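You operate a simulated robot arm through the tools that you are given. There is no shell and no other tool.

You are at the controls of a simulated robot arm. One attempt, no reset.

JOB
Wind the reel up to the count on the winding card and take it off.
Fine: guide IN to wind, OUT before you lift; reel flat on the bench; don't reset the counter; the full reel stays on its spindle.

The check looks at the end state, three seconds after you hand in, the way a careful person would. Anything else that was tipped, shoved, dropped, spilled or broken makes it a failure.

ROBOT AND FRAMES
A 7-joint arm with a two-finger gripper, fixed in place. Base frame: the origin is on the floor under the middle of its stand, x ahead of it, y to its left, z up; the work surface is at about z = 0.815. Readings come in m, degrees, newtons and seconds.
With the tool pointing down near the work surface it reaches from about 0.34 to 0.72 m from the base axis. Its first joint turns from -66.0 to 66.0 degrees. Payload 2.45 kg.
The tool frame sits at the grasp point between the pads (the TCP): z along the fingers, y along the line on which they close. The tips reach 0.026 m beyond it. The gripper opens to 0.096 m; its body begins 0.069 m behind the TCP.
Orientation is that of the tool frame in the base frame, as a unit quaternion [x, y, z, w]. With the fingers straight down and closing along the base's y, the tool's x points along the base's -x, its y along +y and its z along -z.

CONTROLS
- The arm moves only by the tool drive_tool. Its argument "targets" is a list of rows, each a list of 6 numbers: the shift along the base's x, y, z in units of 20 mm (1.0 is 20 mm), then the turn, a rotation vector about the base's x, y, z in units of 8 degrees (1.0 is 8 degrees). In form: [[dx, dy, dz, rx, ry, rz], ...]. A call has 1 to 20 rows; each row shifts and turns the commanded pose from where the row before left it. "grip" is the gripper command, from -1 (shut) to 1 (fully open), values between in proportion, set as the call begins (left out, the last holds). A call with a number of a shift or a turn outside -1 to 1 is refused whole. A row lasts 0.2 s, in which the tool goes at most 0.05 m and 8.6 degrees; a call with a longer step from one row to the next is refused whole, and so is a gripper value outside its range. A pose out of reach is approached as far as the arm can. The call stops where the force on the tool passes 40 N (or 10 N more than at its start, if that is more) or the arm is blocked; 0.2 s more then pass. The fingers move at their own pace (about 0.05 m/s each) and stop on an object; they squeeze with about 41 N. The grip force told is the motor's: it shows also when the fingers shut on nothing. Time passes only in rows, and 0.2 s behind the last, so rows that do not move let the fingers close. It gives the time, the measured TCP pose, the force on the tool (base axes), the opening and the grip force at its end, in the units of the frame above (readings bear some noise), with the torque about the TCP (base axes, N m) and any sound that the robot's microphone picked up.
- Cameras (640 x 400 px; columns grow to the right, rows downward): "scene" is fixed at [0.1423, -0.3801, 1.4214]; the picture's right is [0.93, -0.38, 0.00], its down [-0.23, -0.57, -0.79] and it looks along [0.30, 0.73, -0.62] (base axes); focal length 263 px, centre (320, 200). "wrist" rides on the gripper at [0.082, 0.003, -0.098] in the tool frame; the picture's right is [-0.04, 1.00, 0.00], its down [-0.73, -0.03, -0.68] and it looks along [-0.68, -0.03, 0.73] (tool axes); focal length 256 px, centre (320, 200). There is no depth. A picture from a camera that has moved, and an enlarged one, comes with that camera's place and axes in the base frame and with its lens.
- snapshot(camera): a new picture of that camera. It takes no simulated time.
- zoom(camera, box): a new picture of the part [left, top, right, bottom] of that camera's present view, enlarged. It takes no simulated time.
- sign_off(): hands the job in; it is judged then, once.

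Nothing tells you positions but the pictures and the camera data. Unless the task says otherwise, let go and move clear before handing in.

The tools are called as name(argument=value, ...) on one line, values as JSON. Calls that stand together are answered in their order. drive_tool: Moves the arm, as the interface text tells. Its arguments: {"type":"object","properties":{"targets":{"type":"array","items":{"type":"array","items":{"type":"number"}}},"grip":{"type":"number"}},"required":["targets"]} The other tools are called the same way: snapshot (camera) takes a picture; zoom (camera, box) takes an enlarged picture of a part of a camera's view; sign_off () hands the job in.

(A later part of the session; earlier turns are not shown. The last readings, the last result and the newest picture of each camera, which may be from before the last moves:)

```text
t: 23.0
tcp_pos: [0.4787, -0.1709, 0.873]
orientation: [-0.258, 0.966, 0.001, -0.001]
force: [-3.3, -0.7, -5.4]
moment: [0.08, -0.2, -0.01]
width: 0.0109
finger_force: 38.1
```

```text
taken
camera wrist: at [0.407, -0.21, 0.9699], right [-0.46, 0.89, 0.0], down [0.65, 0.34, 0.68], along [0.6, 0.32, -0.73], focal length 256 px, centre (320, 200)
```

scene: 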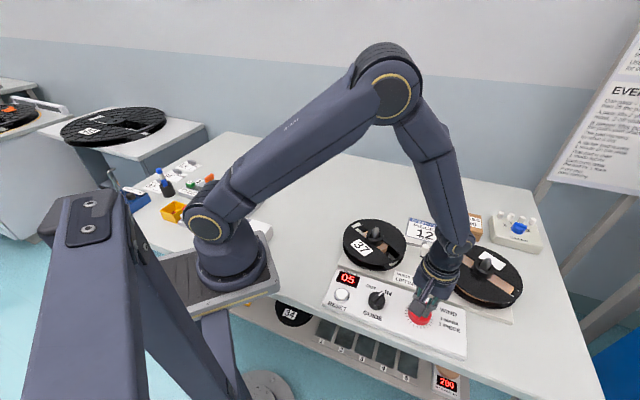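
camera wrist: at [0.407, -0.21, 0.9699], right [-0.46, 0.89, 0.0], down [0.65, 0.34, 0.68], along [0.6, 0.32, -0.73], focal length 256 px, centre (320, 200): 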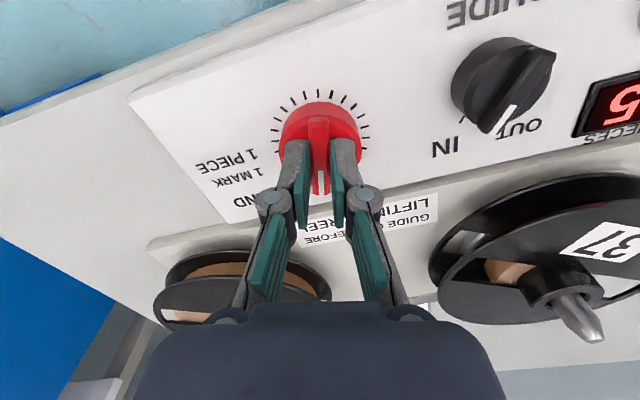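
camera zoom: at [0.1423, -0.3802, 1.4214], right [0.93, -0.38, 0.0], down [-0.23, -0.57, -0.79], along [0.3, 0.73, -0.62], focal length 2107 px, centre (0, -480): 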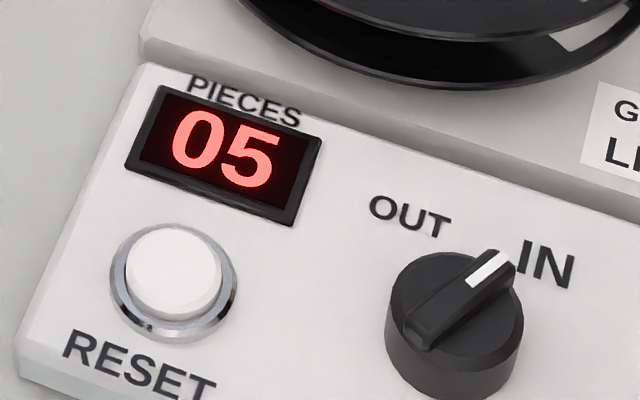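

The counter went to 05, so clockwise winds at 15° per piece and the forces are small. I'll do three more marks.

drive_tool(targets=[[0, 0, 0, 0, 0, -0.625], [0, 0, 0, 0, 0, -0.625], [0, 0, 0, 0, 0, -0.625], [0, 0, 0, 0, 0, -0.625], [0, 0, 0, 0, 0, -0.625], [0, 0, 0, 0, 0, -0.625], [0, 0, 0, 0, 0, -0.625], [0, 0, 0, 0, 0, -0.625], [0, 0, 0, 0, 0, -0.625], [0, 0, 0, 0, 0, 0]], grip=-1)

snapshot(camera="scene")

zoom(camera="scene", box=[325, 260, 395, 310])

zoom(camera="wrist", box=[230, 60, 410, 230])

```text
t: 25.2
tcp_pos: [0.4776, -0.1681, 0.8717]
orientation: [0.13, 0.991, 0.001, -0.002]
force: [-13.0, 25.1, 5.3]
moment: [0.36, -0.45, 0.04]
width: 0.0113
finger_force: 38.5
```

```text
taken
```

scene: 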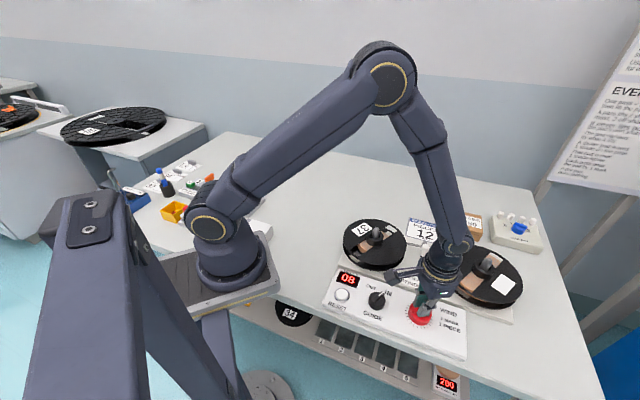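

```text
8.00 times, centred on (360, 285) of scene
camera zoom: at [0.1418, -0.3795, 1.4217], right [0.93, -0.38, 0.0], down [-0.23, -0.57, -0.79], along [0.3, 0.73, -0.62], focal length 2107 px, centre (0, -480)
```

zoom: 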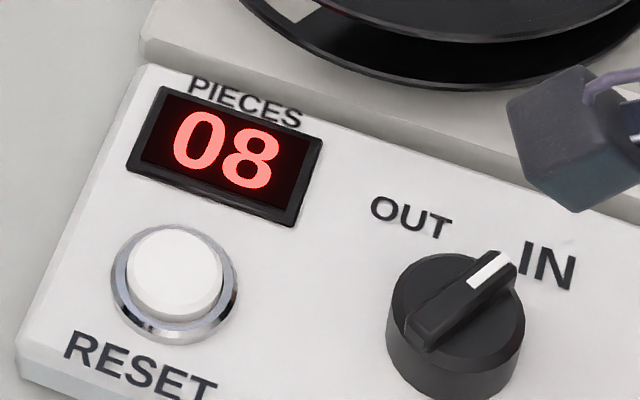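

```text
2.35 times, centred on (320, 145) of wrist
camera zoom: at [0.4014, -0.1463, 0.9702], right [0.3, 0.95, 0.0], down [0.7, -0.22, 0.68], along [0.65, -0.2, -0.74], focal length 602 px, centre (320, 329)
```

zoom: 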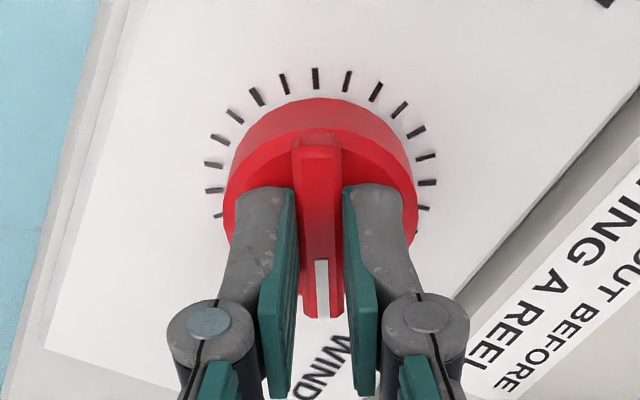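

The counter reads 08, with about 28 N of side load building up. I'll relieve it with a small shift and do two more marks.

drive_tool(targets=[[-0.04, 0.08, 0, 0, 0, 0], [-0.02, 0.06, 0, 0, 0, 0], [0, 0, 0, 0, 0, 0]], grip=-1)

drive_tool(targets=[[0.007, 0.015, 0, 0, 0, -0.625], [0.007, 0.015, 0, 0, 0, -0.625], [0.007, 0.015, 0, 0, 0, -0.625], [0.007, 0.015, 0, 0, 0, -0.625], [0.007, 0.015, 0, 0, 0, -0.625], [0.007, 0.015, 0, 0, 0, -0.625], [0, 0, 0, 0, 0, 0]])

snapshot(camera="scene")

zoom(camera="scene", box=[325, 260, 395, 310])

zoom(camera="wrist", box=[230, 60, 410, 230])

```text
t: 26.0
tcp_pos: [0.4794, -0.1693, 0.8735]
orientation: [0.13, 0.992, 0.0, 0.0]
force: [-7.4, 12.0, 8.2]
moment: [0.55, 1.27, 0.01]
width: 0.011
finger_force: 38.2
```

```text
t: 27.6
tcp_pos: [0.4803, -0.167, 0.8725]
orientation: [0.384, 0.923, 0.0, 0.001]
force: [1.3, -7.2, -20.0]
moment: [-0.43, -0.25, 0.02]
width: 0.011
finger_force: 38.0
```

```text
taken
```

scene: 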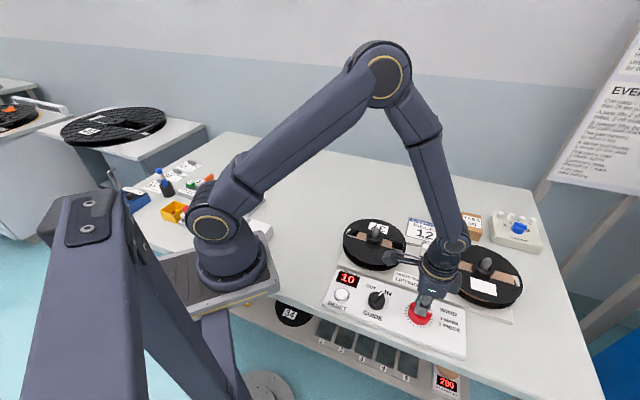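

```text
8.00 times, centred on (360, 285) of scene
camera zoom: at [0.1426, -0.3804, 1.4213], right [0.93, -0.38, 0.0], down [-0.23, -0.57, -0.79], along [0.3, 0.73, -0.62], focal length 2107 px, centre (0, -480)
```

zoom: 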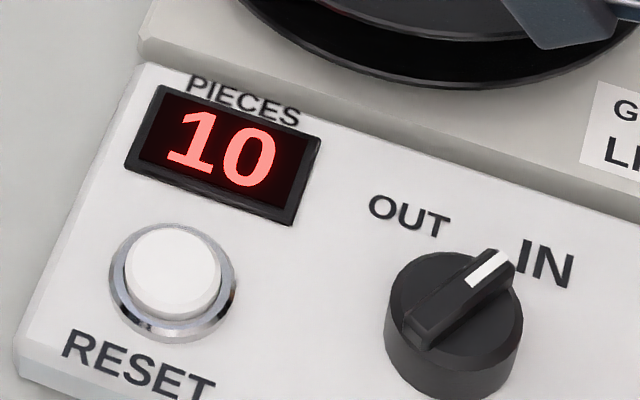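

```text
2.35 times, centred on (320, 145) of wrist
camera zoom: at [0.4243, -0.1086, 0.9697], right [0.74, 0.68, 0.0], down [0.5, -0.54, 0.68], along [0.46, -0.5, -0.73], focal length 602 px, centre (320, 329)
```

zoom: 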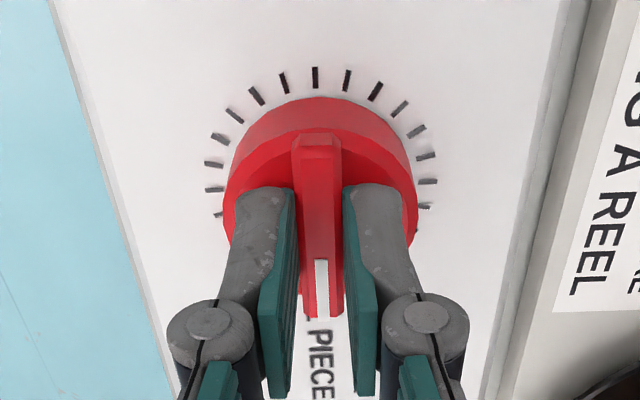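

The counter reads 10, with two to go. I'll turn one mark and check.

drive_tool(targets=[[0.012, -0.01, 0, 0, 0, -0.625], [0.012, -0.01, 0, 0, 0, -0.625], [0.012, -0.01, 0, 0, 0, -0.625], [0, 0, 0, 0, 0, 0]], grip=-1)

zoom(camera="scene", box=[325, 260, 395, 310])

```text
t: 28.6
tcp_pos: [0.4791, -0.1676, 0.872]
orientation: [0.5, 0.866, -0.001, 0.0]
force: [-4.8, -6.2, -14.3]
moment: [-0.82, -0.33, -0.05]
width: 0.0108
finger_force: 38.2
```

```text
8.00 times, centred on (360, 285) of scene
camera zoom: at [0.1424, -0.3803, 1.4214], right [0.93, -0.38, 0.0], down [-0.23, -0.57, -0.79], along [0.3, 0.73, -0.62], focal length 2107 px, centre (0, -480)
```

zoom: 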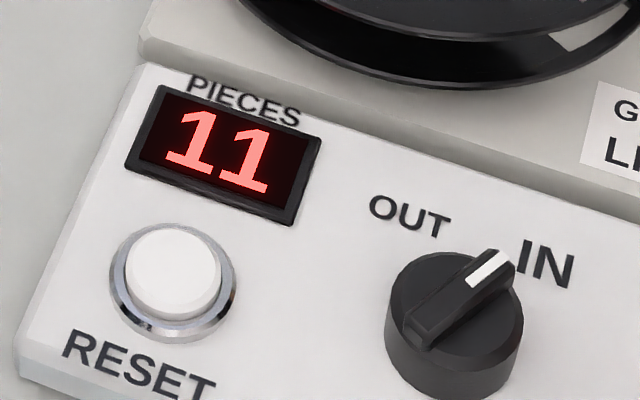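

The counter reads 11, so one last mark.

drive_tool(targets=[[0.005, 0.0, 0, 0, 0, -0.625], [0.005, 0.0, 0, 0, 0, -0.625], [0.005, 0.0, 0, 0, 0, -0.625], [0, 0, 0, 0, 0, 0]], grip=-1)

zoom(camera="scene", box=[325, 260, 395, 310])

zoom(camera="wrist", box=[230, 60, 410, 230])

```text
t: 29.6
tcp_pos: [0.4795, -0.168, 0.8727]
orientation: [0.609, 0.793, 0.0, 0.0]
force: [0.8, -5.1, -13.7]
moment: [0.5, 0.16, 0.03]
width: 0.0108
finger_force: 38.2
```

```text
8.00 times, centred on (360, 285) of scene
camera zoom: at [0.1425, -0.3803, 1.4213], right [0.93, -0.38, 0.0], down [-0.23, -0.57, -0.79], along [0.3, 0.73, -0.62], focal length 2107 px, centre (0, -480)
```

zoom: 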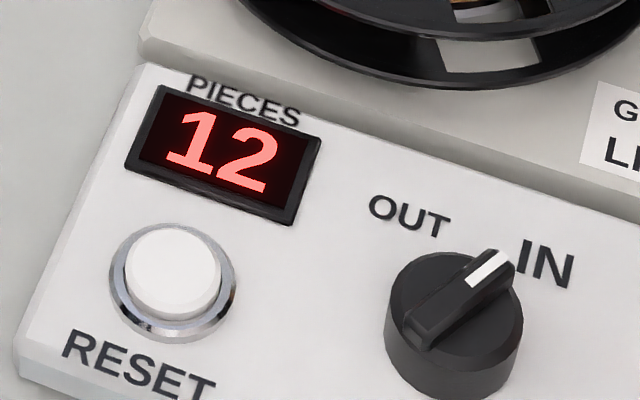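

```text
2.35 times, centred on (320, 145) of wrist
camera zoom: at [0.4628, -0.0887, 0.97], right [0.98, 0.22, 0.0], down [0.16, -0.72, 0.68], along [0.15, -0.66, -0.73], focal length 602 px, centre (320, 329)
```

zoom: 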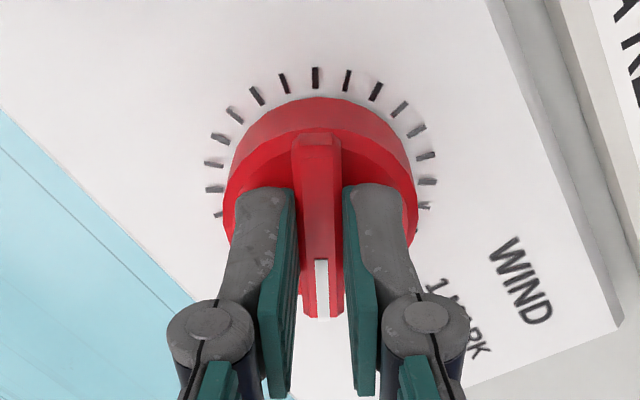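

The counter reads 12, matching the card. I'll let go of the wind knob, rise, and confirm the count holds.

drive_tool(targets=[[0, 0, 0, 0, 0, 0], [0, 0, 0, 0, 0, 0], [0, 0, 0, 0, 0, 0]], grip=-0.4)

drive_tool(targets=[[0, 0, 0.5, 0, 0, 0], [0, 0, 0.8, 0, 0, 0], [0, 0, 0.9, 0, 0, 0], [0, 0, 0.9, 0, 0, 0], [0, 0, 0.9, 0, 0, 0], [0, 0, 0, 0, 0, 0]])

snapshot(camera="scene")

zoom(camera="scene", box=[325, 210, 535, 340])

```text
t: 30.4
tcp_pos: [0.4802, -0.1669, 0.8714]
orientation: [0.609, 0.793, 0.001, 0.0]
force: [0.6, -0.7, 0.2]
moment: [-0.01, 0.01, -0.01]
width: 0.029
finger_force: 0.1
```

```text
t: 31.8
tcp_pos: [0.481, -0.1666, 0.9517]
orientation: [0.609, 0.793, 0.001, 0.0]
force: [-0.2, 0.4, 0.0]
moment: [0.01, 0.0, 0.01]
width: 0.0287
finger_force: 0.1
```

```text
taken
```

scene: 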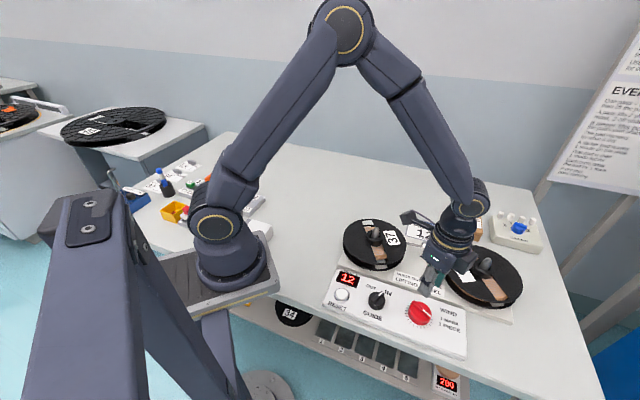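

```text
3.05 times, centred on (430, 275) of scene
camera zoom: at [0.1422, -0.3801, 1.4214], right [0.93, -0.38, 0.0], down [-0.23, -0.57, -0.79], along [0.3, 0.73, -0.62], focal length 803 px, centre (-15, -29)
```

zoom: 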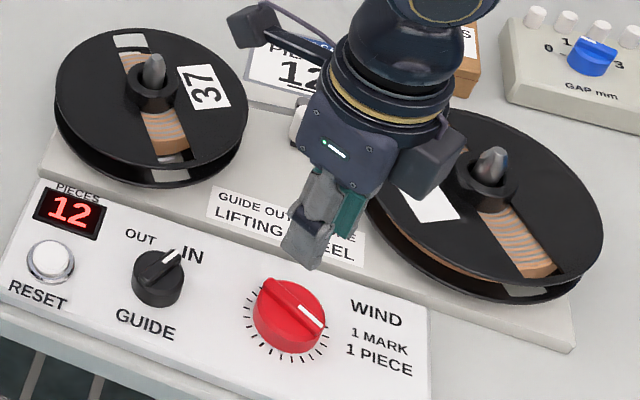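

The count holds at 12. Now I'll set the guide OUT: move back over the guide knob, whose axis I now place at (0.4045, -0.1057), with the gripper at +15°.

drive_tool(targets=[[-0.318, 0.2575, 0, 0, 0, 0.9375], [-0.318, 0.2575, 0, 0, 0, 0.9375], [-0.318, 0.2575, 0, 0, 0, 0.9375], [-0.318, 0.2575, 0, 0, 0, 0.9375], [-0.318, 0.2575, 0, 0, 0, 0.9375], [-0.318, 0.2575, 0, 0, 0, 0.9375], [-0.318, 0.2575, 0, 0, 0, 0.9375], [-0.318, 0.2575, 0, 0, 0, 0.9375], [-0.318, 0.2575, 0, 0, 0, 0.9375], [-0.318, 0.2575, 0, 0, 0, 0.9375], [-0.318, 0.2575, 0, 0, 0, 0.9375], [-0.318, 0.2575, 0, 0, 0, 0.9375], [0, 0, -0.5, 0, 0, 0], [0, 0, -0.5, 0, 0, 0], [0, 0, 0, 0, 0, 0]], grip=-0.3)

snapshot(camera="wrist")

zoom(camera="wrist", box=[250, 50, 390, 190])

```text
t: 35.0
tcp_pos: [0.4027, -0.105, 0.9323]
orientation: [-0.131, 0.991, 0.0, 0.0]
force: [-0.2, -0.3, -0.4]
moment: [0.0, 0.01, -0.03]
width: 0.034
finger_force: 0.1
```

```text
taken
camera wrist: at [0.3234, -0.1237, 1.0303], right [-0.22, 0.98, 0.0], down [0.72, 0.16, 0.68], along [0.66, 0.15, -0.73], focal length 256 px, centre (320, 200)
```

wrist: 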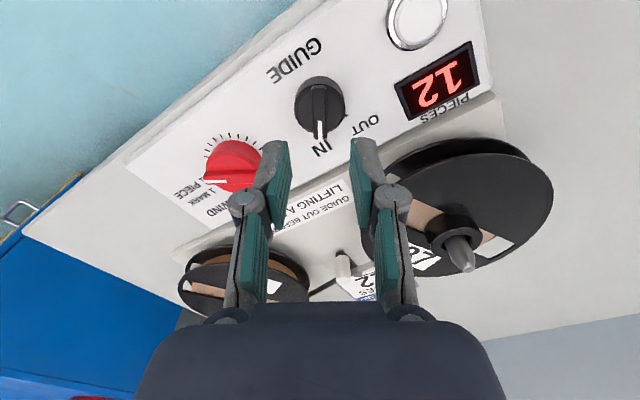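

```text
2.86 times, centred on (320, 120) of wrist
camera zoom: at [0.3234, -0.1237, 1.0303], right [-0.22, 0.98, 0.0], down [0.72, 0.16, 0.68], along [0.66, 0.15, -0.73], focal length 731 px, centre (320, 429)
```

zoom: 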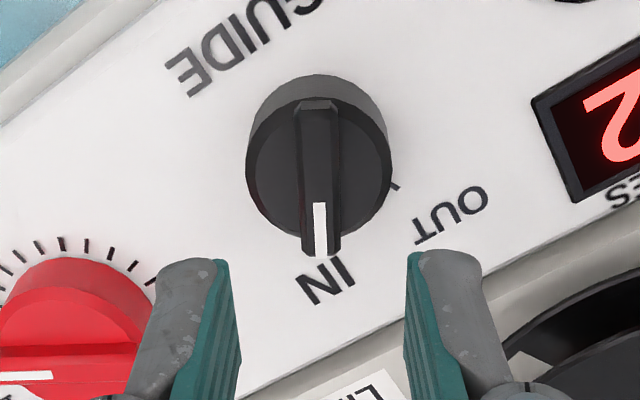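

The guide ridge is well centred both ways. I'll descend to gripping depth.

drive_tool(targets=[[0, 0, -0.6, 0, 0, 0], [0, 0, -0.6, 0, 0, 0], [0, 0, -0.6, 0, 0, 0], [0, 0, -0.6, 0, 0, 0], [0, 0, -0.3, 0, 0, 0], [0, 0, 0, 0, 0, 0]], grip=-0.4)

zoom(camera="wrist", box=[250, 80, 390, 210])

```text
t: 36.4
tcp_pos: [0.4048, -0.105, 0.8775]
orientation: [-0.131, 0.991, 0.0, -0.001]
force: [0.1, -0.3, -0.9]
moment: [0.01, -0.01, -0.04]
width: 0.0288
finger_force: 0.0
```

```text
3.08 times, centred on (320, 145) of wrist
camera zoom: at [0.3244, -0.1237, 0.9752], right [-0.22, 0.98, 0.0], down [0.72, 0.16, 0.68], along [0.66, 0.15, -0.73], focal length 788 px, centre (320, 369)
```

zoom: 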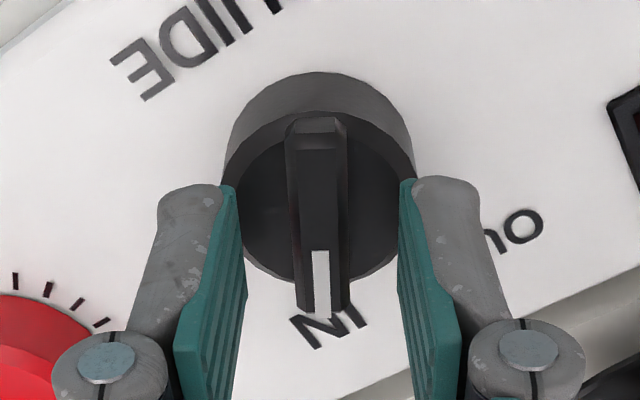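

drive_tool(targets=[[-0.04, -0.01, -0.1, 0, 0, 0], [0, 0, -0.17, 0, 0, 0], [0, 0, 0, 0, 0, 0]])

drive_tool(targets=[[0, 0, 0, 0, 0, 0], [0, 0, 0, 0, 0, 0], [0, 0, 0, 0, 0, 0]], grip=-1)

zoom(camera="wrist", box=[250, 80, 390, 210])

```text
t: 37.2
tcp_pos: [0.4023, -0.1053, 0.8723]
orientation: [-0.13, 0.991, 0.0, 0.0]
force: [0.4, 0.0, 0.2]
moment: [-0.01, 0.02, 0.0]
width: 0.0288
finger_force: 0.2
```

```text
t: 38.0
tcp_pos: [0.4022, -0.105, 0.8719]
orientation: [-0.131, 0.991, 0.001, 0.0]
force: [0.7, -7.1, -3.4]
moment: [-0.13, 0.0, -0.01]
width: 0.0107
finger_force: 38.0
```

```text
3.08 times, centred on (320, 145) of wrist
camera zoom: at [0.3229, -0.1241, 0.9702], right [-0.22, 0.98, 0.0], down [0.72, 0.16, 0.68], along [0.66, 0.15, -0.73], focal length 788 px, centre (320, 369)
```

zoom: 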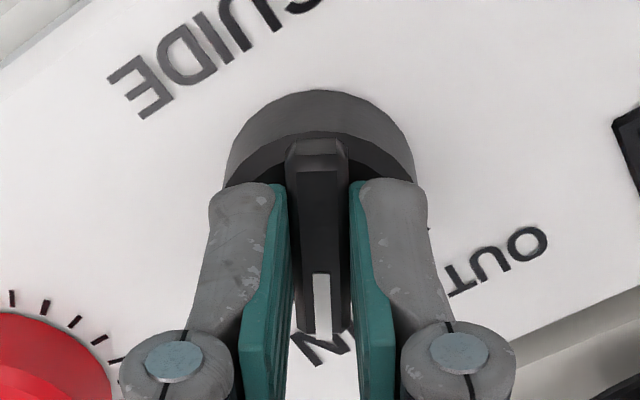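

The guide ridge is gripped at 10.7 mm. I'll turn it counter-clockwise toward OUT, half first.

drive_tool(targets=[[0, 0, 0, 0, 0, 0.625], [0, 0, 0, 0, 0, 0.625], [0, 0, 0, 0, 0, 0.625], [0, 0, 0, 0, 0, 0.625], [0, 0, 0, 0, 0, 0.625], [0, 0, 0, 0, 0, 0.625]], grip=-1)

snapshot(camera="scene")

```text
t: 39.4
tcp_pos: [0.403, -0.106, 0.8731]
orientation: [-0.384, 0.923, -0.001, 0.001]
force: [5.7, -15.8, -9.8]
moment: [-0.5, 0.02, -0.02]
width: 0.0111
finger_force: 38.5
```

```text
taken
```

scene: 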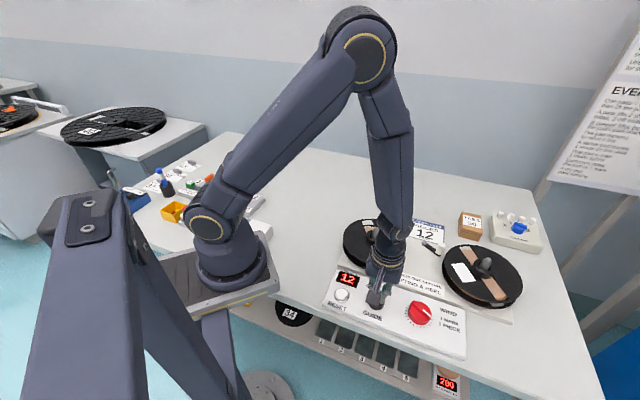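

drive_tool(targets=[[0.01, -0.02, 0, 0, 0, 0.625], [0.01, -0.02, 0, 0, 0, 0.625], [0.01, -0.02, 0, 0, 0, 0.625], [0.01, -0.02, 0, 0, 0, 0.625], [0.01, -0.02, 0, 0, 0, 0.625], [0.01, -0.02, 0, 0, 0, 0.625], [0, 0, 0, 0, 0, 0]], grip=-1)

drive_tool(targets=[[0, 0, 0, 0, 0, 0], [0, 0, 0, 0, 0, 0], [0, 0, 0, 0, 0, 0]], grip=-0.4)

drive_tool(targets=[[0, 0, 0.5, 0, 0, 0], [0, 0, 0.8, 0, 0, 0], [0, 0, 0.9, 0, 0, 0], [0, 0, 0.9, 0, 0, 0], [0, 0, 0.9, 0, 0, 0], [0, 0, 0, 0, 0, 0]])

snapshot(camera="scene")

zoom(camera="scene", box=[325, 210, 535, 340])

zoom(camera="wrist", box=[240, 20, 420, 160])

```text
t: 41.0
tcp_pos: [0.4035, -0.1074, 0.8723]
orientation: [-0.609, 0.793, 0.001, 0.001]
force: [10.4, -5.1, -23.7]
moment: [-0.02, -0.23, -0.08]
width: 0.0111
finger_force: 38.1
```

```text
t: 41.8
tcp_pos: [0.4032, -0.1063, 0.8748]
orientation: [-0.608, 0.794, 0.0, 0.0]
force: [0.1, 0.7, -0.2]
moment: [-0.03, -0.02, -0.01]
width: 0.0287
finger_force: 0.1
```

```text
t: 43.2
tcp_pos: [0.4038, -0.1087, 0.9525]
orientation: [-0.609, 0.793, 0.0, 0.0]
force: [-0.5, -0.5, -1.1]
moment: [0.03, 0.0, 0.01]
width: 0.0286
finger_force: 0.1
```

```text
taken
```

scene: 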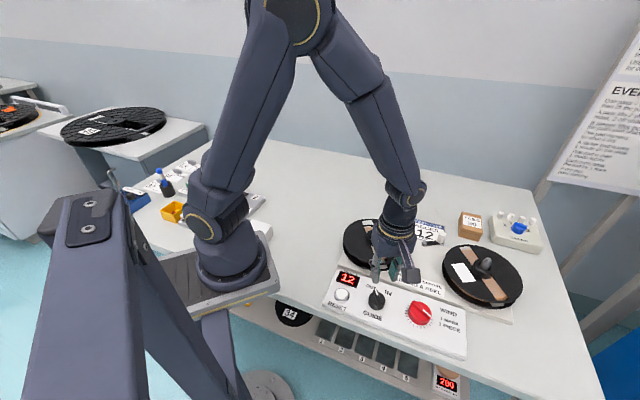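

```text
3.05 times, centred on (430, 275) of scene
camera zoom: at [0.1422, -0.3801, 1.4214], right [0.93, -0.38, 0.0], down [-0.23, -0.57, -0.79], along [0.3, 0.73, -0.62], focal length 803 px, centre (-15, -29)
```

zoom: 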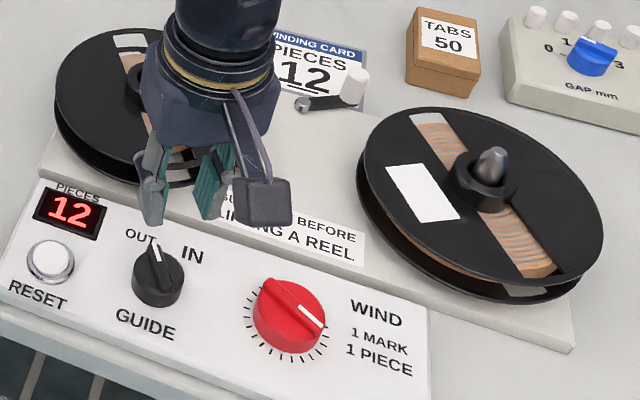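

```text
2.86 times, centred on (330, 90) of wrist
camera zoom: at [0.3802, -0.1875, 1.0507], right [-0.95, 0.3, 0.0], down [0.22, 0.7, 0.68], along [0.2, 0.65, -0.73], focal length 731 px, centre (291, 514)
```

zoom: 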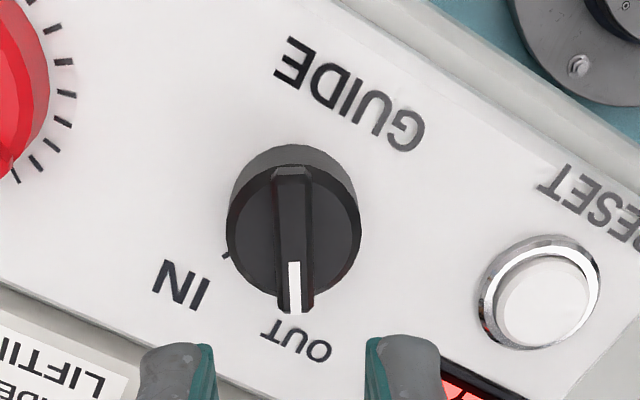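

The guide is OUT, the lever has swung clear, and the counter still reads 12. Next is reel 37: I'll move above its spindle near (0.482, 0.046) and look at the hub collar.

drive_tool(targets=[[0, 0, 0.5, 0, 0, 0], [0, 0, 0.6, 0, 0, 0], [0.39, 0.77, 0.1, 0, 0, -0.375], [0.39, 0.77, 0.1, 0, 0, -0.375], [0.39, 0.77, 0.1, 0, 0, -0.375], [0.39, 0.77, 0.1, 0, 0, -0.375], [0.39, 0.77, 0.1, 0, 0, -0.375], [0.39, 0.77, 0.1, 0, 0, -0.375], [0.39, 0.77, 0.1, 0, 0, -0.375], [0.39, 0.77, 0.1, 0, 0, -0.375], [0.39, 0.77, 0.1, 0, 0, -0.375], [0.39, 0.77, 0.1, 0, 0, -0.375], [0, 0, 0, 0, 0, 0]], grip=0.8)

snapshot(camera="wrist")

snapshot(camera="scene")

```text
t: 46.0
tcp_pos: [0.4805, 0.0468, 0.9955]
orientation: [-0.381, 0.925, 0.0, 0.0]
force: [-0.4, -0.3, -0.3]
moment: [0.03, 0.0, 0.01]
width: 0.0863
finger_force: 0.0
```

```text
taken
camera wrist: at [0.4217, -0.0099, 1.0933], right [-0.68, 0.74, 0.0], down [0.54, 0.5, 0.68], along [0.5, 0.46, -0.73], focal length 256 px, centre (320, 200)
```

wrist: 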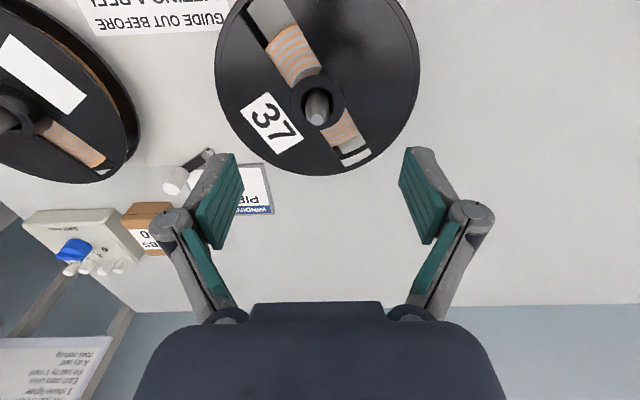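

```text
taken
```

scene: 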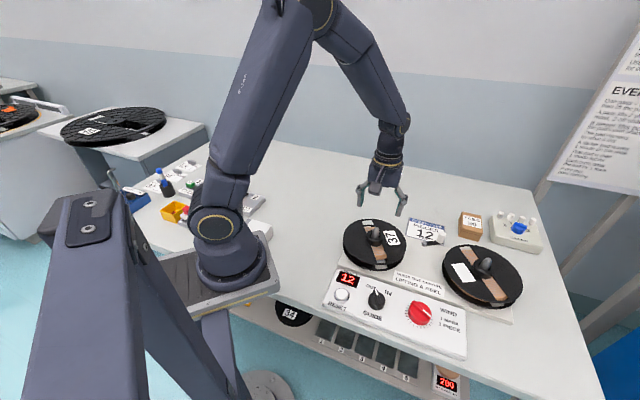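

zoom(camera="wrist", box=[200, 0, 440, 180])

zoom(camera="wrist", box=[275, 60, 365, 150])

zoom(camera="scene", box=[335, 205, 415, 280])

zoom(camera="scene", box=[130, 110, 360, 260])

```text
2.22 times, centred on (320, 90) of wrist
camera zoom: at [0.4217, -0.0099, 1.0933], right [-0.68, 0.74, 0.0], down [0.54, 0.5, 0.68], along [0.5, 0.46, -0.73], focal length 569 px, centre (320, 444)
```

zoom: 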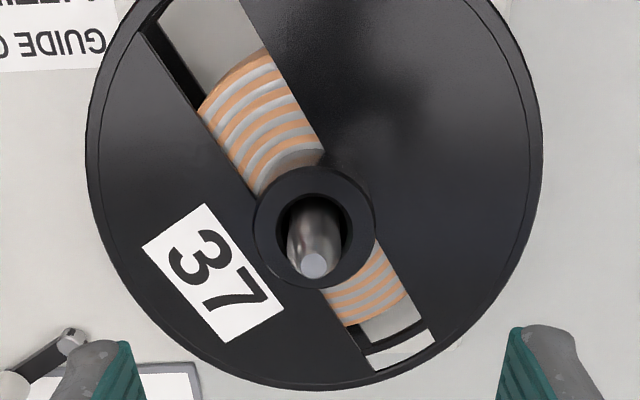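

```text
4.44 times, centred on (320, 105) of wrist
camera zoom: at [0.4217, -0.0099, 1.0933], right [-0.68, 0.74, 0.0], down [0.54, 0.5, 0.68], along [0.5, 0.46, -0.73], focal length 1138 px, centre (320, 622)
```

zoom: 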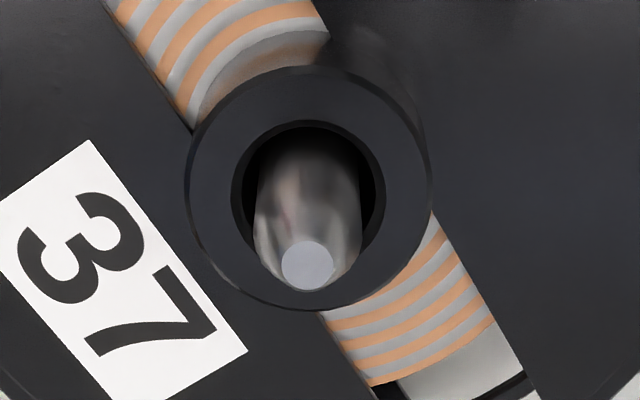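

```text
5.33 times, centred on (375, 242) of scene
camera zoom: at [0.1423, -0.3801, 1.4214], right [0.93, -0.38, 0.0], down [-0.23, -0.57, -0.79], along [0.3, 0.73, -0.62], focal length 1405 px, centre (27, -27)
```

zoom: 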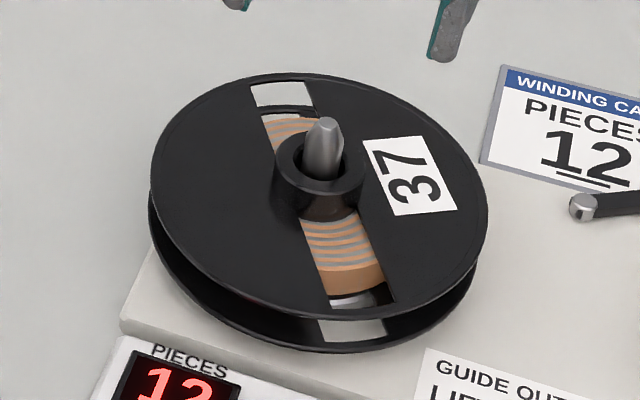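

```text
2.67 times, centred on (245, 185) of scene
camera zoom: at [0.1423, -0.3801, 1.4214], right [0.93, -0.38, 0.0], down [-0.23, -0.57, -0.79], along [0.3, 0.73, -0.62], focal length 702 px, centre (520, 240)
```

zoom: 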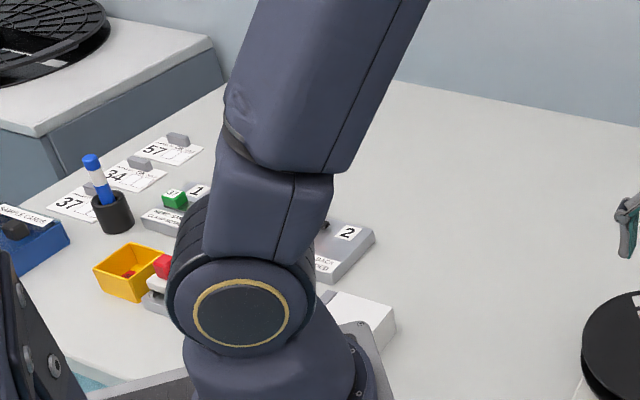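

The hub collar is about 46 mm across. I put its top near z = 0.88 and its axis near (0.487, 0.047), with the spindle tip at about 0.91. I'll align over it and lower partway with the fingers wide open.

drive_tool(targets=[[0.27, 0.065, -0.5, 0, 0, 0], [0, 0, -0.7, 0, 0, 0], [0, 0, -0.7, 0, 0, 0], [0, 0, -0.7, 0, 0, 0], [0, 0, -0.6, 0, 0, 0], [0, 0, 0, 0, 0, 0]], grip=0.5)

snapshot(camera="wrist")

zoom(camera="wrist", box=[230, 60, 410, 220])

zoom(camera="scene", box=[335, 185, 415, 280])

```text
t: 47.4
tcp_pos: [0.4864, 0.0466, 0.9315]
orientation: [-0.383, 0.924, 0.001, 0.0]
force: [0.7, 0.0, -0.4]
moment: [0.03, 0.01, 0.03]
width: 0.0718
finger_force: 0.1
```

```text
taken
camera wrist: at [0.4264, -0.0103, 1.029], right [-0.68, 0.73, 0.0], down [0.54, 0.5, 0.68], along [0.5, 0.46, -0.73], focal length 256 px, centre (320, 200)
```

wrist: 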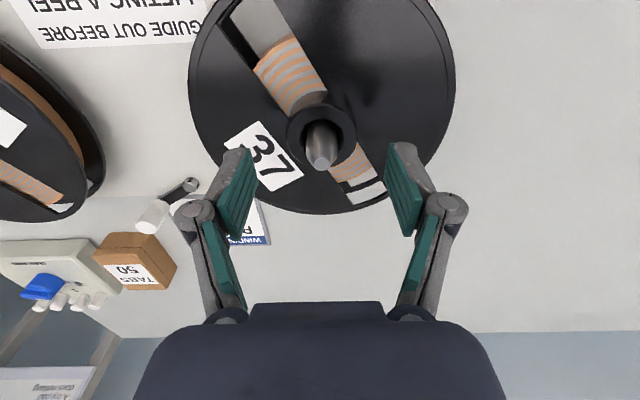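

```text
2.50 times, centred on (320, 140) of wrist
camera zoom: at [0.4264, -0.0103, 1.029], right [-0.68, 0.73, 0.0], down [0.54, 0.5, 0.68], along [0.5, 0.46, -0.73], focal length 640 px, centre (320, 350)
```

zoom: 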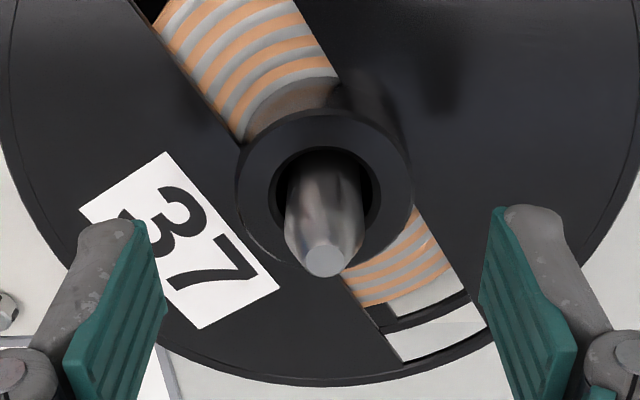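

```text
4.21 times, centred on (375, 232) of scene
camera zoom: at [0.1423, -0.3801, 1.4214], right [0.93, -0.38, 0.0], down [-0.23, -0.57, -0.79], along [0.3, 0.73, -0.62], focal length 1109 px, centre (88, 63)
```

zoom: 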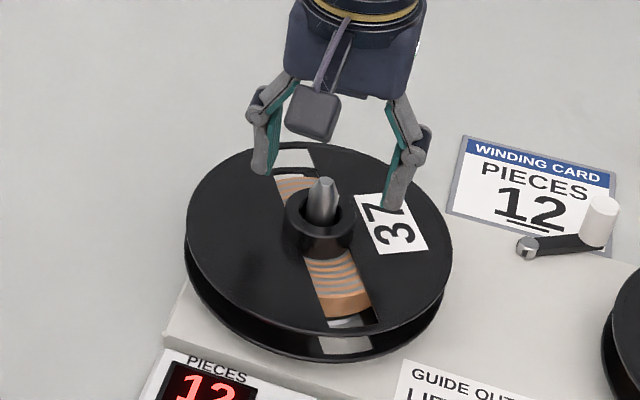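

The collar is laterally centred. I'll lower to near collar-top level and re-check the fore-aft alignment.

drive_tool(targets=[[0, 0, -0.5, 0, 0, 0], [0, 0, -0.5, 0, 0, 0], [0, 0, -0.25, 0, 0, 0], [0, 0, 0, 0, 0, 0]], grip=0.4)

zoom(camera="wrist", box=[230, 80, 410, 240])

zoom(camera="scene", box=[340, 200, 410, 270])

```text
t: 48.4
tcp_pos: [0.4866, 0.047, 0.9065]
orientation: [-0.383, 0.924, 0.001, 0.0]
force: [-0.2, -0.8, 0.3]
moment: [-0.01, 0.01, -0.01]
width: 0.0669
finger_force: 0.0
```

```text
2.50 times, centred on (320, 160) of wrist
camera zoom: at [0.4272, -0.009, 1.0034], right [-0.68, 0.73, 0.0], down [0.54, 0.5, 0.68], along [0.5, 0.46, -0.73], focal length 640 px, centre (320, 300)
```

zoom: 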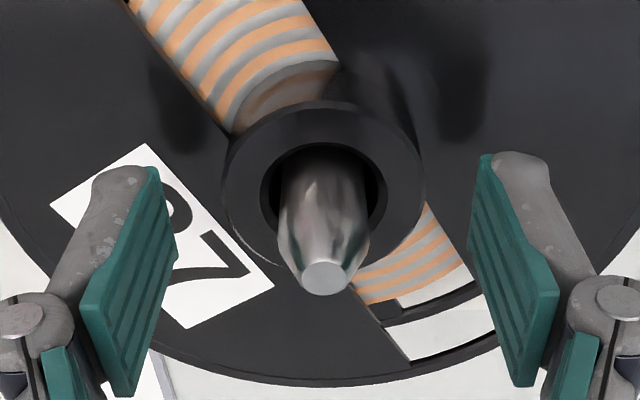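

```text
5.71 times, centred on (375, 235) of scene
camera zoom: at [0.1423, -0.3801, 1.4214], right [0.93, -0.38, 0.0], down [-0.23, -0.57, -0.79], along [0.3, 0.73, -0.62], focal length 1505 px, centre (6, 0)
```

zoom: 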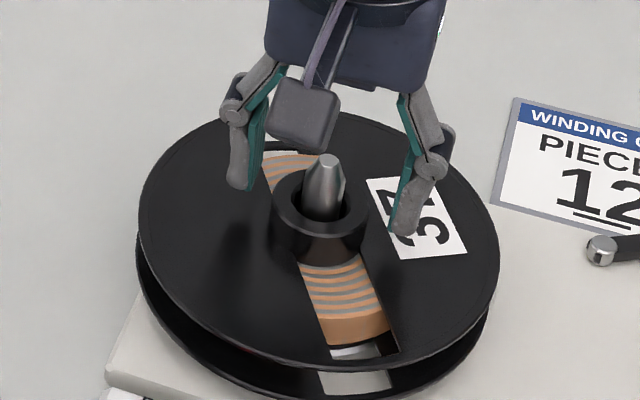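

The fingers straddle the collar symmetrically, and the collar stands about 20 mm above the flange. I'll lower another 15 mm and then close on it.

drive_tool(targets=[[0, 0, -0.3, 0, 0, 0], [0, 0, -0.3, 0, 0, 0], [0, 0, -0.15, 0, 0, 0], [0, 0, 0, 0, 0, 0]], grip=0.3)

zoom(camera="wrist", box=[230, 80, 410, 240])

zoom(camera="scene", box=[340, 200, 410, 270])

```text
t: 49.4
tcp_pos: [0.4865, 0.0471, 0.8911]
orientation: [-0.383, 0.924, 0.0, -0.001]
force: [-0.1, -0.4, -0.5]
moment: [-0.02, 0.02, 0.0]
width: 0.0622
finger_force: 0.0
```

```text
2.50 times, centred on (320, 160) of wrist
camera zoom: at [0.4278, -0.0088, 0.9885], right [-0.68, 0.73, 0.0], down [0.54, 0.5, 0.68], along [0.5, 0.46, -0.73], focal length 640 px, centre (320, 300)
```

zoom: 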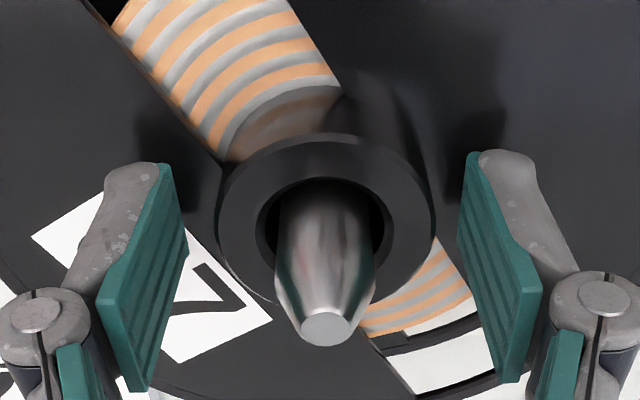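

```text
5.71 times, centred on (375, 235) of scene
camera zoom: at [0.1423, -0.3801, 1.4214], right [0.93, -0.38, 0.0], down [-0.23, -0.57, -0.79], along [0.3, 0.73, -0.62], focal length 1505 px, centre (6, 0)
```

zoom: 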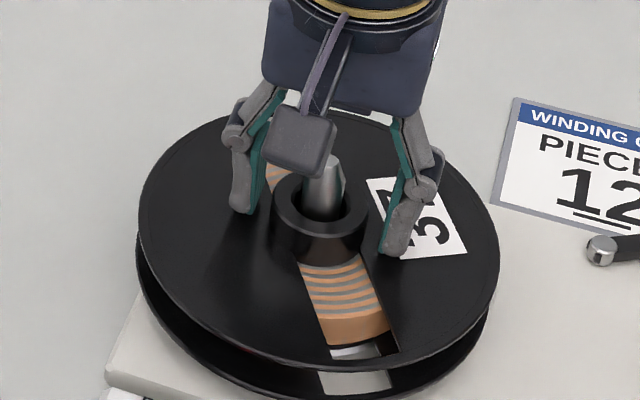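

drive_tool(targets=[[0, 0, -0.12, 0, 0, 0], [0, 0, 0, 0, 0, 0]])

drive_tool(targets=[[0, 0, 0, 0, 0, 0], [0, 0, 0, 0, 0, 0], [0, 0, 0, 0, 0, 0], [0, 0, 0, 0, 0, 0]], grip=-1)

zoom(camera="wrist", box=[230, 80, 410, 240])

zoom(camera="scene", box=[340, 200, 410, 270])

```text
t: 50.0
tcp_pos: [0.4877, 0.0478, 0.8897]
orientation: [-0.383, 0.924, -0.001, 0.0]
force: [0.2, 0.5, -0.1]
moment: [0.04, -0.02, 0.01]
width: 0.0626
finger_force: 0.1
```

```text
t: 51.0
tcp_pos: [0.4869, 0.0474, 0.8891]
orientation: [-0.383, 0.924, 0.001, -0.001]
force: [-3.2, 3.3, 8.2]
moment: [0.16, 0.43, 0.0]
width: 0.0469
finger_force: 41.1
```

```text
2.50 times, centred on (320, 160) of wrist
camera zoom: at [0.4279, -0.0089, 0.9867], right [-0.68, 0.73, 0.0], down [0.54, 0.5, 0.68], along [0.5, 0.46, -0.73], focal length 640 px, centre (320, 300)
```

zoom: 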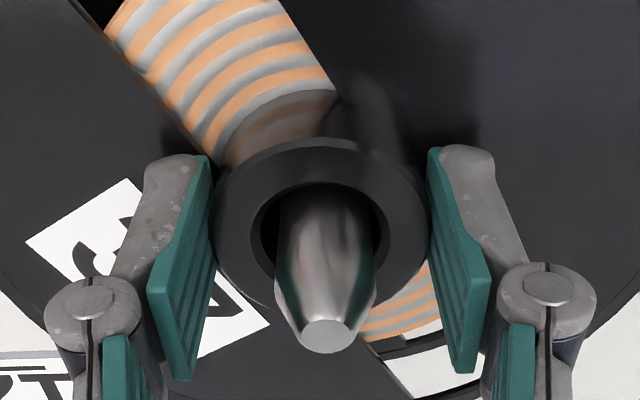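

```text
5.71 times, centred on (375, 235) of scene
camera zoom: at [0.1421, -0.3801, 1.4215], right [0.93, -0.38, 0.0], down [-0.23, -0.57, -0.79], along [0.3, 0.73, -0.62], focal length 1505 px, centre (6, 0)
```

zoom: 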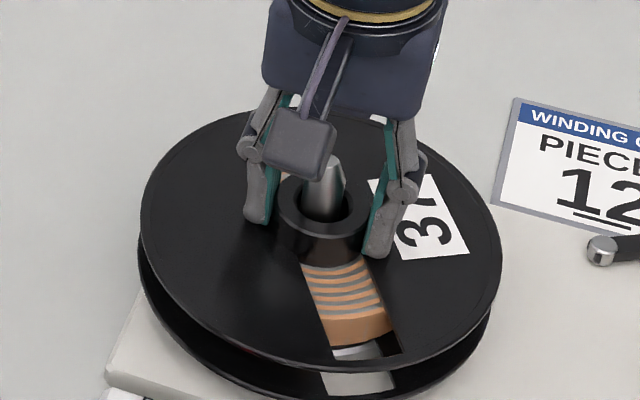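

The collar is gripped at 46.9 mm. I'll lift slowly and straight up, starting with 10 mm.

drive_tool(targets=[[0, 0, 0.1, 0, 0, 0], [0, 0, 0.2, 0, 0, 0], [0, 0, 0.2, 0, 0, 0], [0, 0, 0, 0, 0, 0]], grip=-1)

zoom(camera="scene", box=[330, 190, 420, 280])

zoom(camera="wrist", box=[230, 80, 410, 240])

```text
t: 52.0
tcp_pos: [0.4862, 0.0481, 0.8995]
orientation: [-0.384, 0.923, -0.001, 0.0]
force: [0.0, -0.1, -1.7]
moment: [0.0, -0.05, 0.0]
width: 0.0465
finger_force: 41.3
```

```text
4.44 times, centred on (375, 235) of scene
camera zoom: at [0.1423, -0.3801, 1.4214], right [0.93, -0.38, 0.0], down [-0.23, -0.57, -0.79], along [0.3, 0.73, -0.62], focal length 1170 px, centre (76, 44)
```

zoom: 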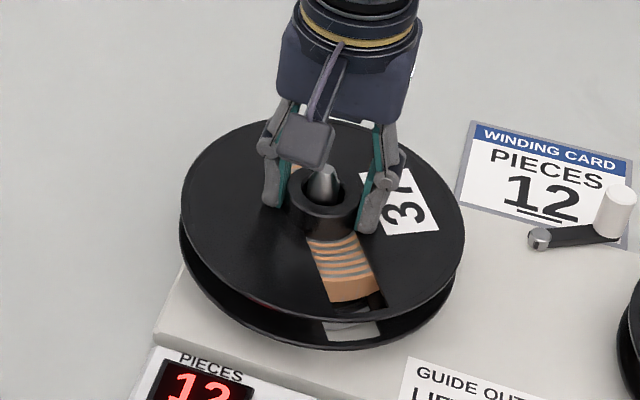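

```text
2.50 times, centred on (320, 160) of wrist
camera zoom: at [0.428, -0.0084, 0.9968], right [-0.68, 0.73, 0.0], down [0.54, 0.5, 0.68], along [0.5, 0.46, -0.73], focal length 640 px, centre (320, 300)
```

zoom: 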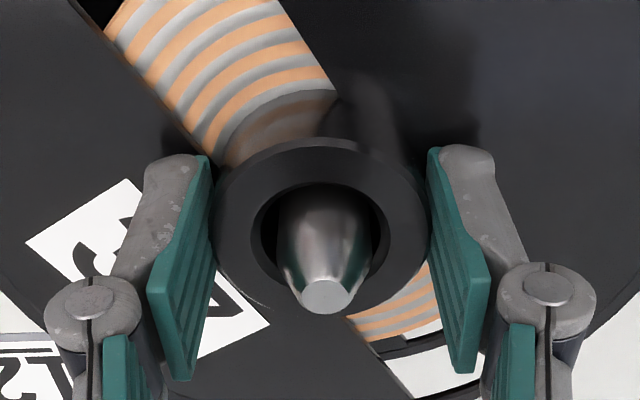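

The reel is rising with the gripper, with about 1.7 N of weight and no binding. I'll continue straight up about 110 mm to clear the spindle.

drive_tool(targets=[[0, 0, 0.4, 0, 0, 0], [0, 0, 0.5, 0, 0, 0], [0, 0, 0.5, 0, 0, 0], [0, 0, 0.5, 0, 0, 0], [0, 0, 0.5, 0, 0, 0], [0, 0, 0.5, 0, 0, 0], [0, 0, 0.5, 0, 0, 0], [0, 0, 0.5, 0, 0, 0], [0, 0, 0.5, 0, 0, 0], [0, 0, 0.5, 0, 0, 0], [0, 0, 0.5, 0, 0, 0], [0, 0, 0, 0, 0, 0]], grip=-1)

snapshot(camera="scene")

snapshot(camera="wrist")

```text
t: 54.6
tcp_pos: [0.4874, 0.0486, 1.0079]
orientation: [-0.382, 0.924, 0.001, 0.0]
force: [0.0, -0.1, -2.5]
moment: [0.03, 0.02, -0.01]
width: 0.0468
finger_force: 41.2
```

```text
taken
```

scene: 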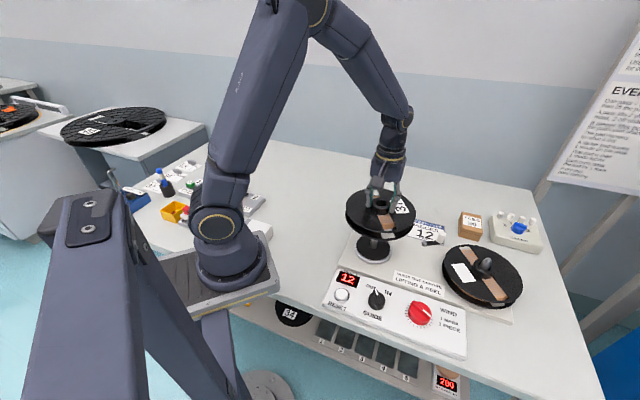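

```text
taken
camera wrist: at [0.4273, -0.0085, 1.1049], right [-0.68, 0.73, 0.0], down [0.54, 0.5, 0.68], along [0.5, 0.46, -0.73], focal length 256 px, centre (320, 200)
```

wrist: 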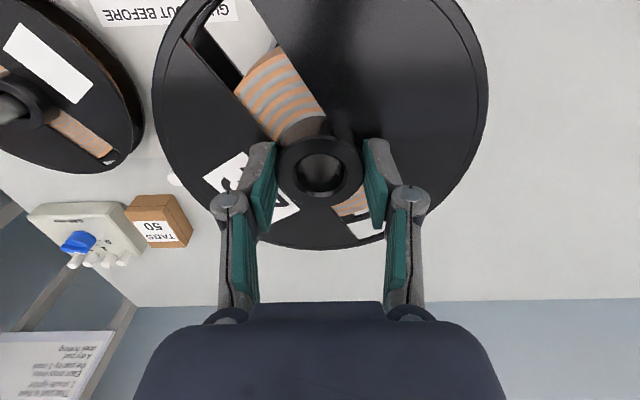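

zoom(camera="scene", box=[320, 170, 440, 290])

zoom(camera="scene", box=[230, 130, 380, 250])

```text
3.33 times, centred on (380, 230) of scene
camera zoom: at [0.1423, -0.3801, 1.4214], right [0.93, -0.38, 0.0], down [-0.23, -0.57, -0.79], along [0.3, 0.73, -0.62], focal length 878 px, centre (120, 100)
```

zoom: 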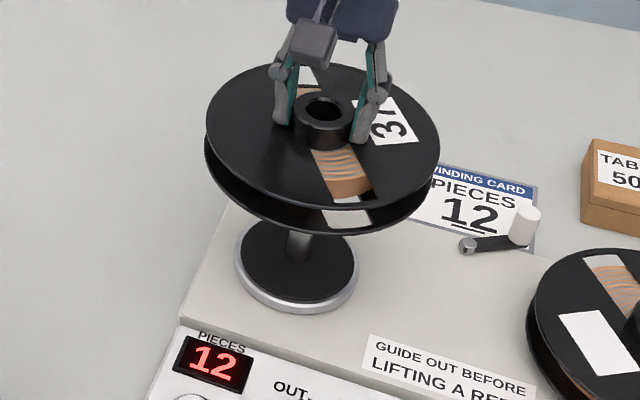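

```text
3.33 times, centred on (305, 190) of scene
camera zoom: at [0.1423, -0.3801, 1.4214], right [0.93, -0.38, 0.0], down [-0.23, -0.57, -0.79], along [0.3, 0.73, -0.62], focal length 878 px, centre (370, 233)
```

zoom: 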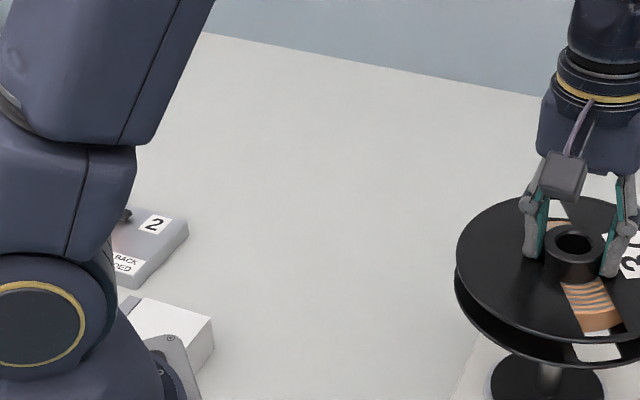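

The reel is fully off the spindle and hanging level. I'll raise it slightly and carry it left to open bench around (0.45, 0.30), clear of the base plate and the splice blocks.

drive_tool(targets=[[0, 0, 0.5, 0, 0, 0], [0, 0, 0.5, 0, 0, 0], [-0.05, 0.3, 0, 0, 0, 0], [-0.1, 0.6, 0, 0, 0, 0], [-0.12, 0.75, 0, 0, 0, 0], [-0.12, 0.8, 0, 0, 0, 0], [-0.12, 0.8, 0, 0, 0, 0], [-0.12, 0.8, 0, 0, 0, 0], [-0.12, 0.8, 0, 0, 0, 0], [-0.12, 0.8, 0, 0, 0, 0], [-0.12, 0.8, 0, 0, 0, 0], [-0.12, 0.8, 0, 0, 0, 0], [-0.12, 0.8, 0, 0, 0, 0], [-0.12, 0.8, 0, 0, 0, 0], [-0.12, 0.8, 0, 0, 0, 0], [-0.12, 0.8, 0, 0, 0, 0], [-0.1, 0.6, 0, 0, 0, 0], [-0.05, 0.35, 0, 0, 0, 0], [-0.03, 0.2, 0, 0, 0, 0], [0, 0, 0, 0, 0, 0]], grip=-1)

snapshot(camera="scene")

snapshot(camera="wrist")

```text
t: 58.8
tcp_pos: [0.4519, 0.2799, 1.0265]
orientation: [-0.383, 0.924, 0.0, 0.0]
force: [1.0, -0.5, -1.4]
moment: [-0.01, -0.02, 0.01]
width: 0.0466
finger_force: 40.9
```

```text
taken
```

scene: 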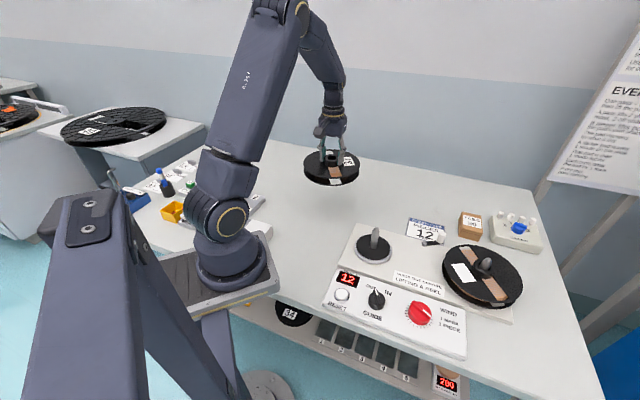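

```text
taken
camera wrist: at [0.3924, 0.2238, 1.1243], right [-0.68, 0.73, 0.0], down [0.54, 0.5, 0.68], along [0.5, 0.46, -0.73], focal length 256 px, centre (320, 200)
```

wrist: 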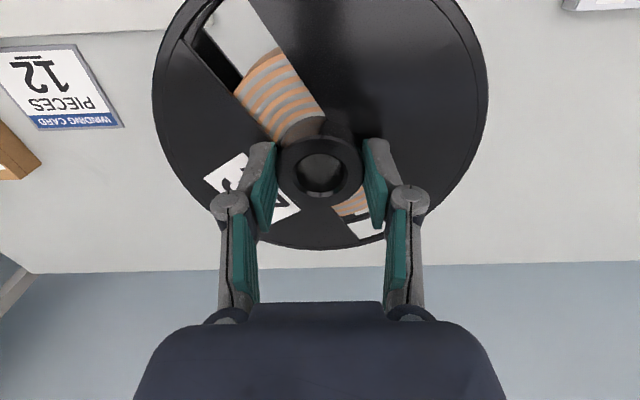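

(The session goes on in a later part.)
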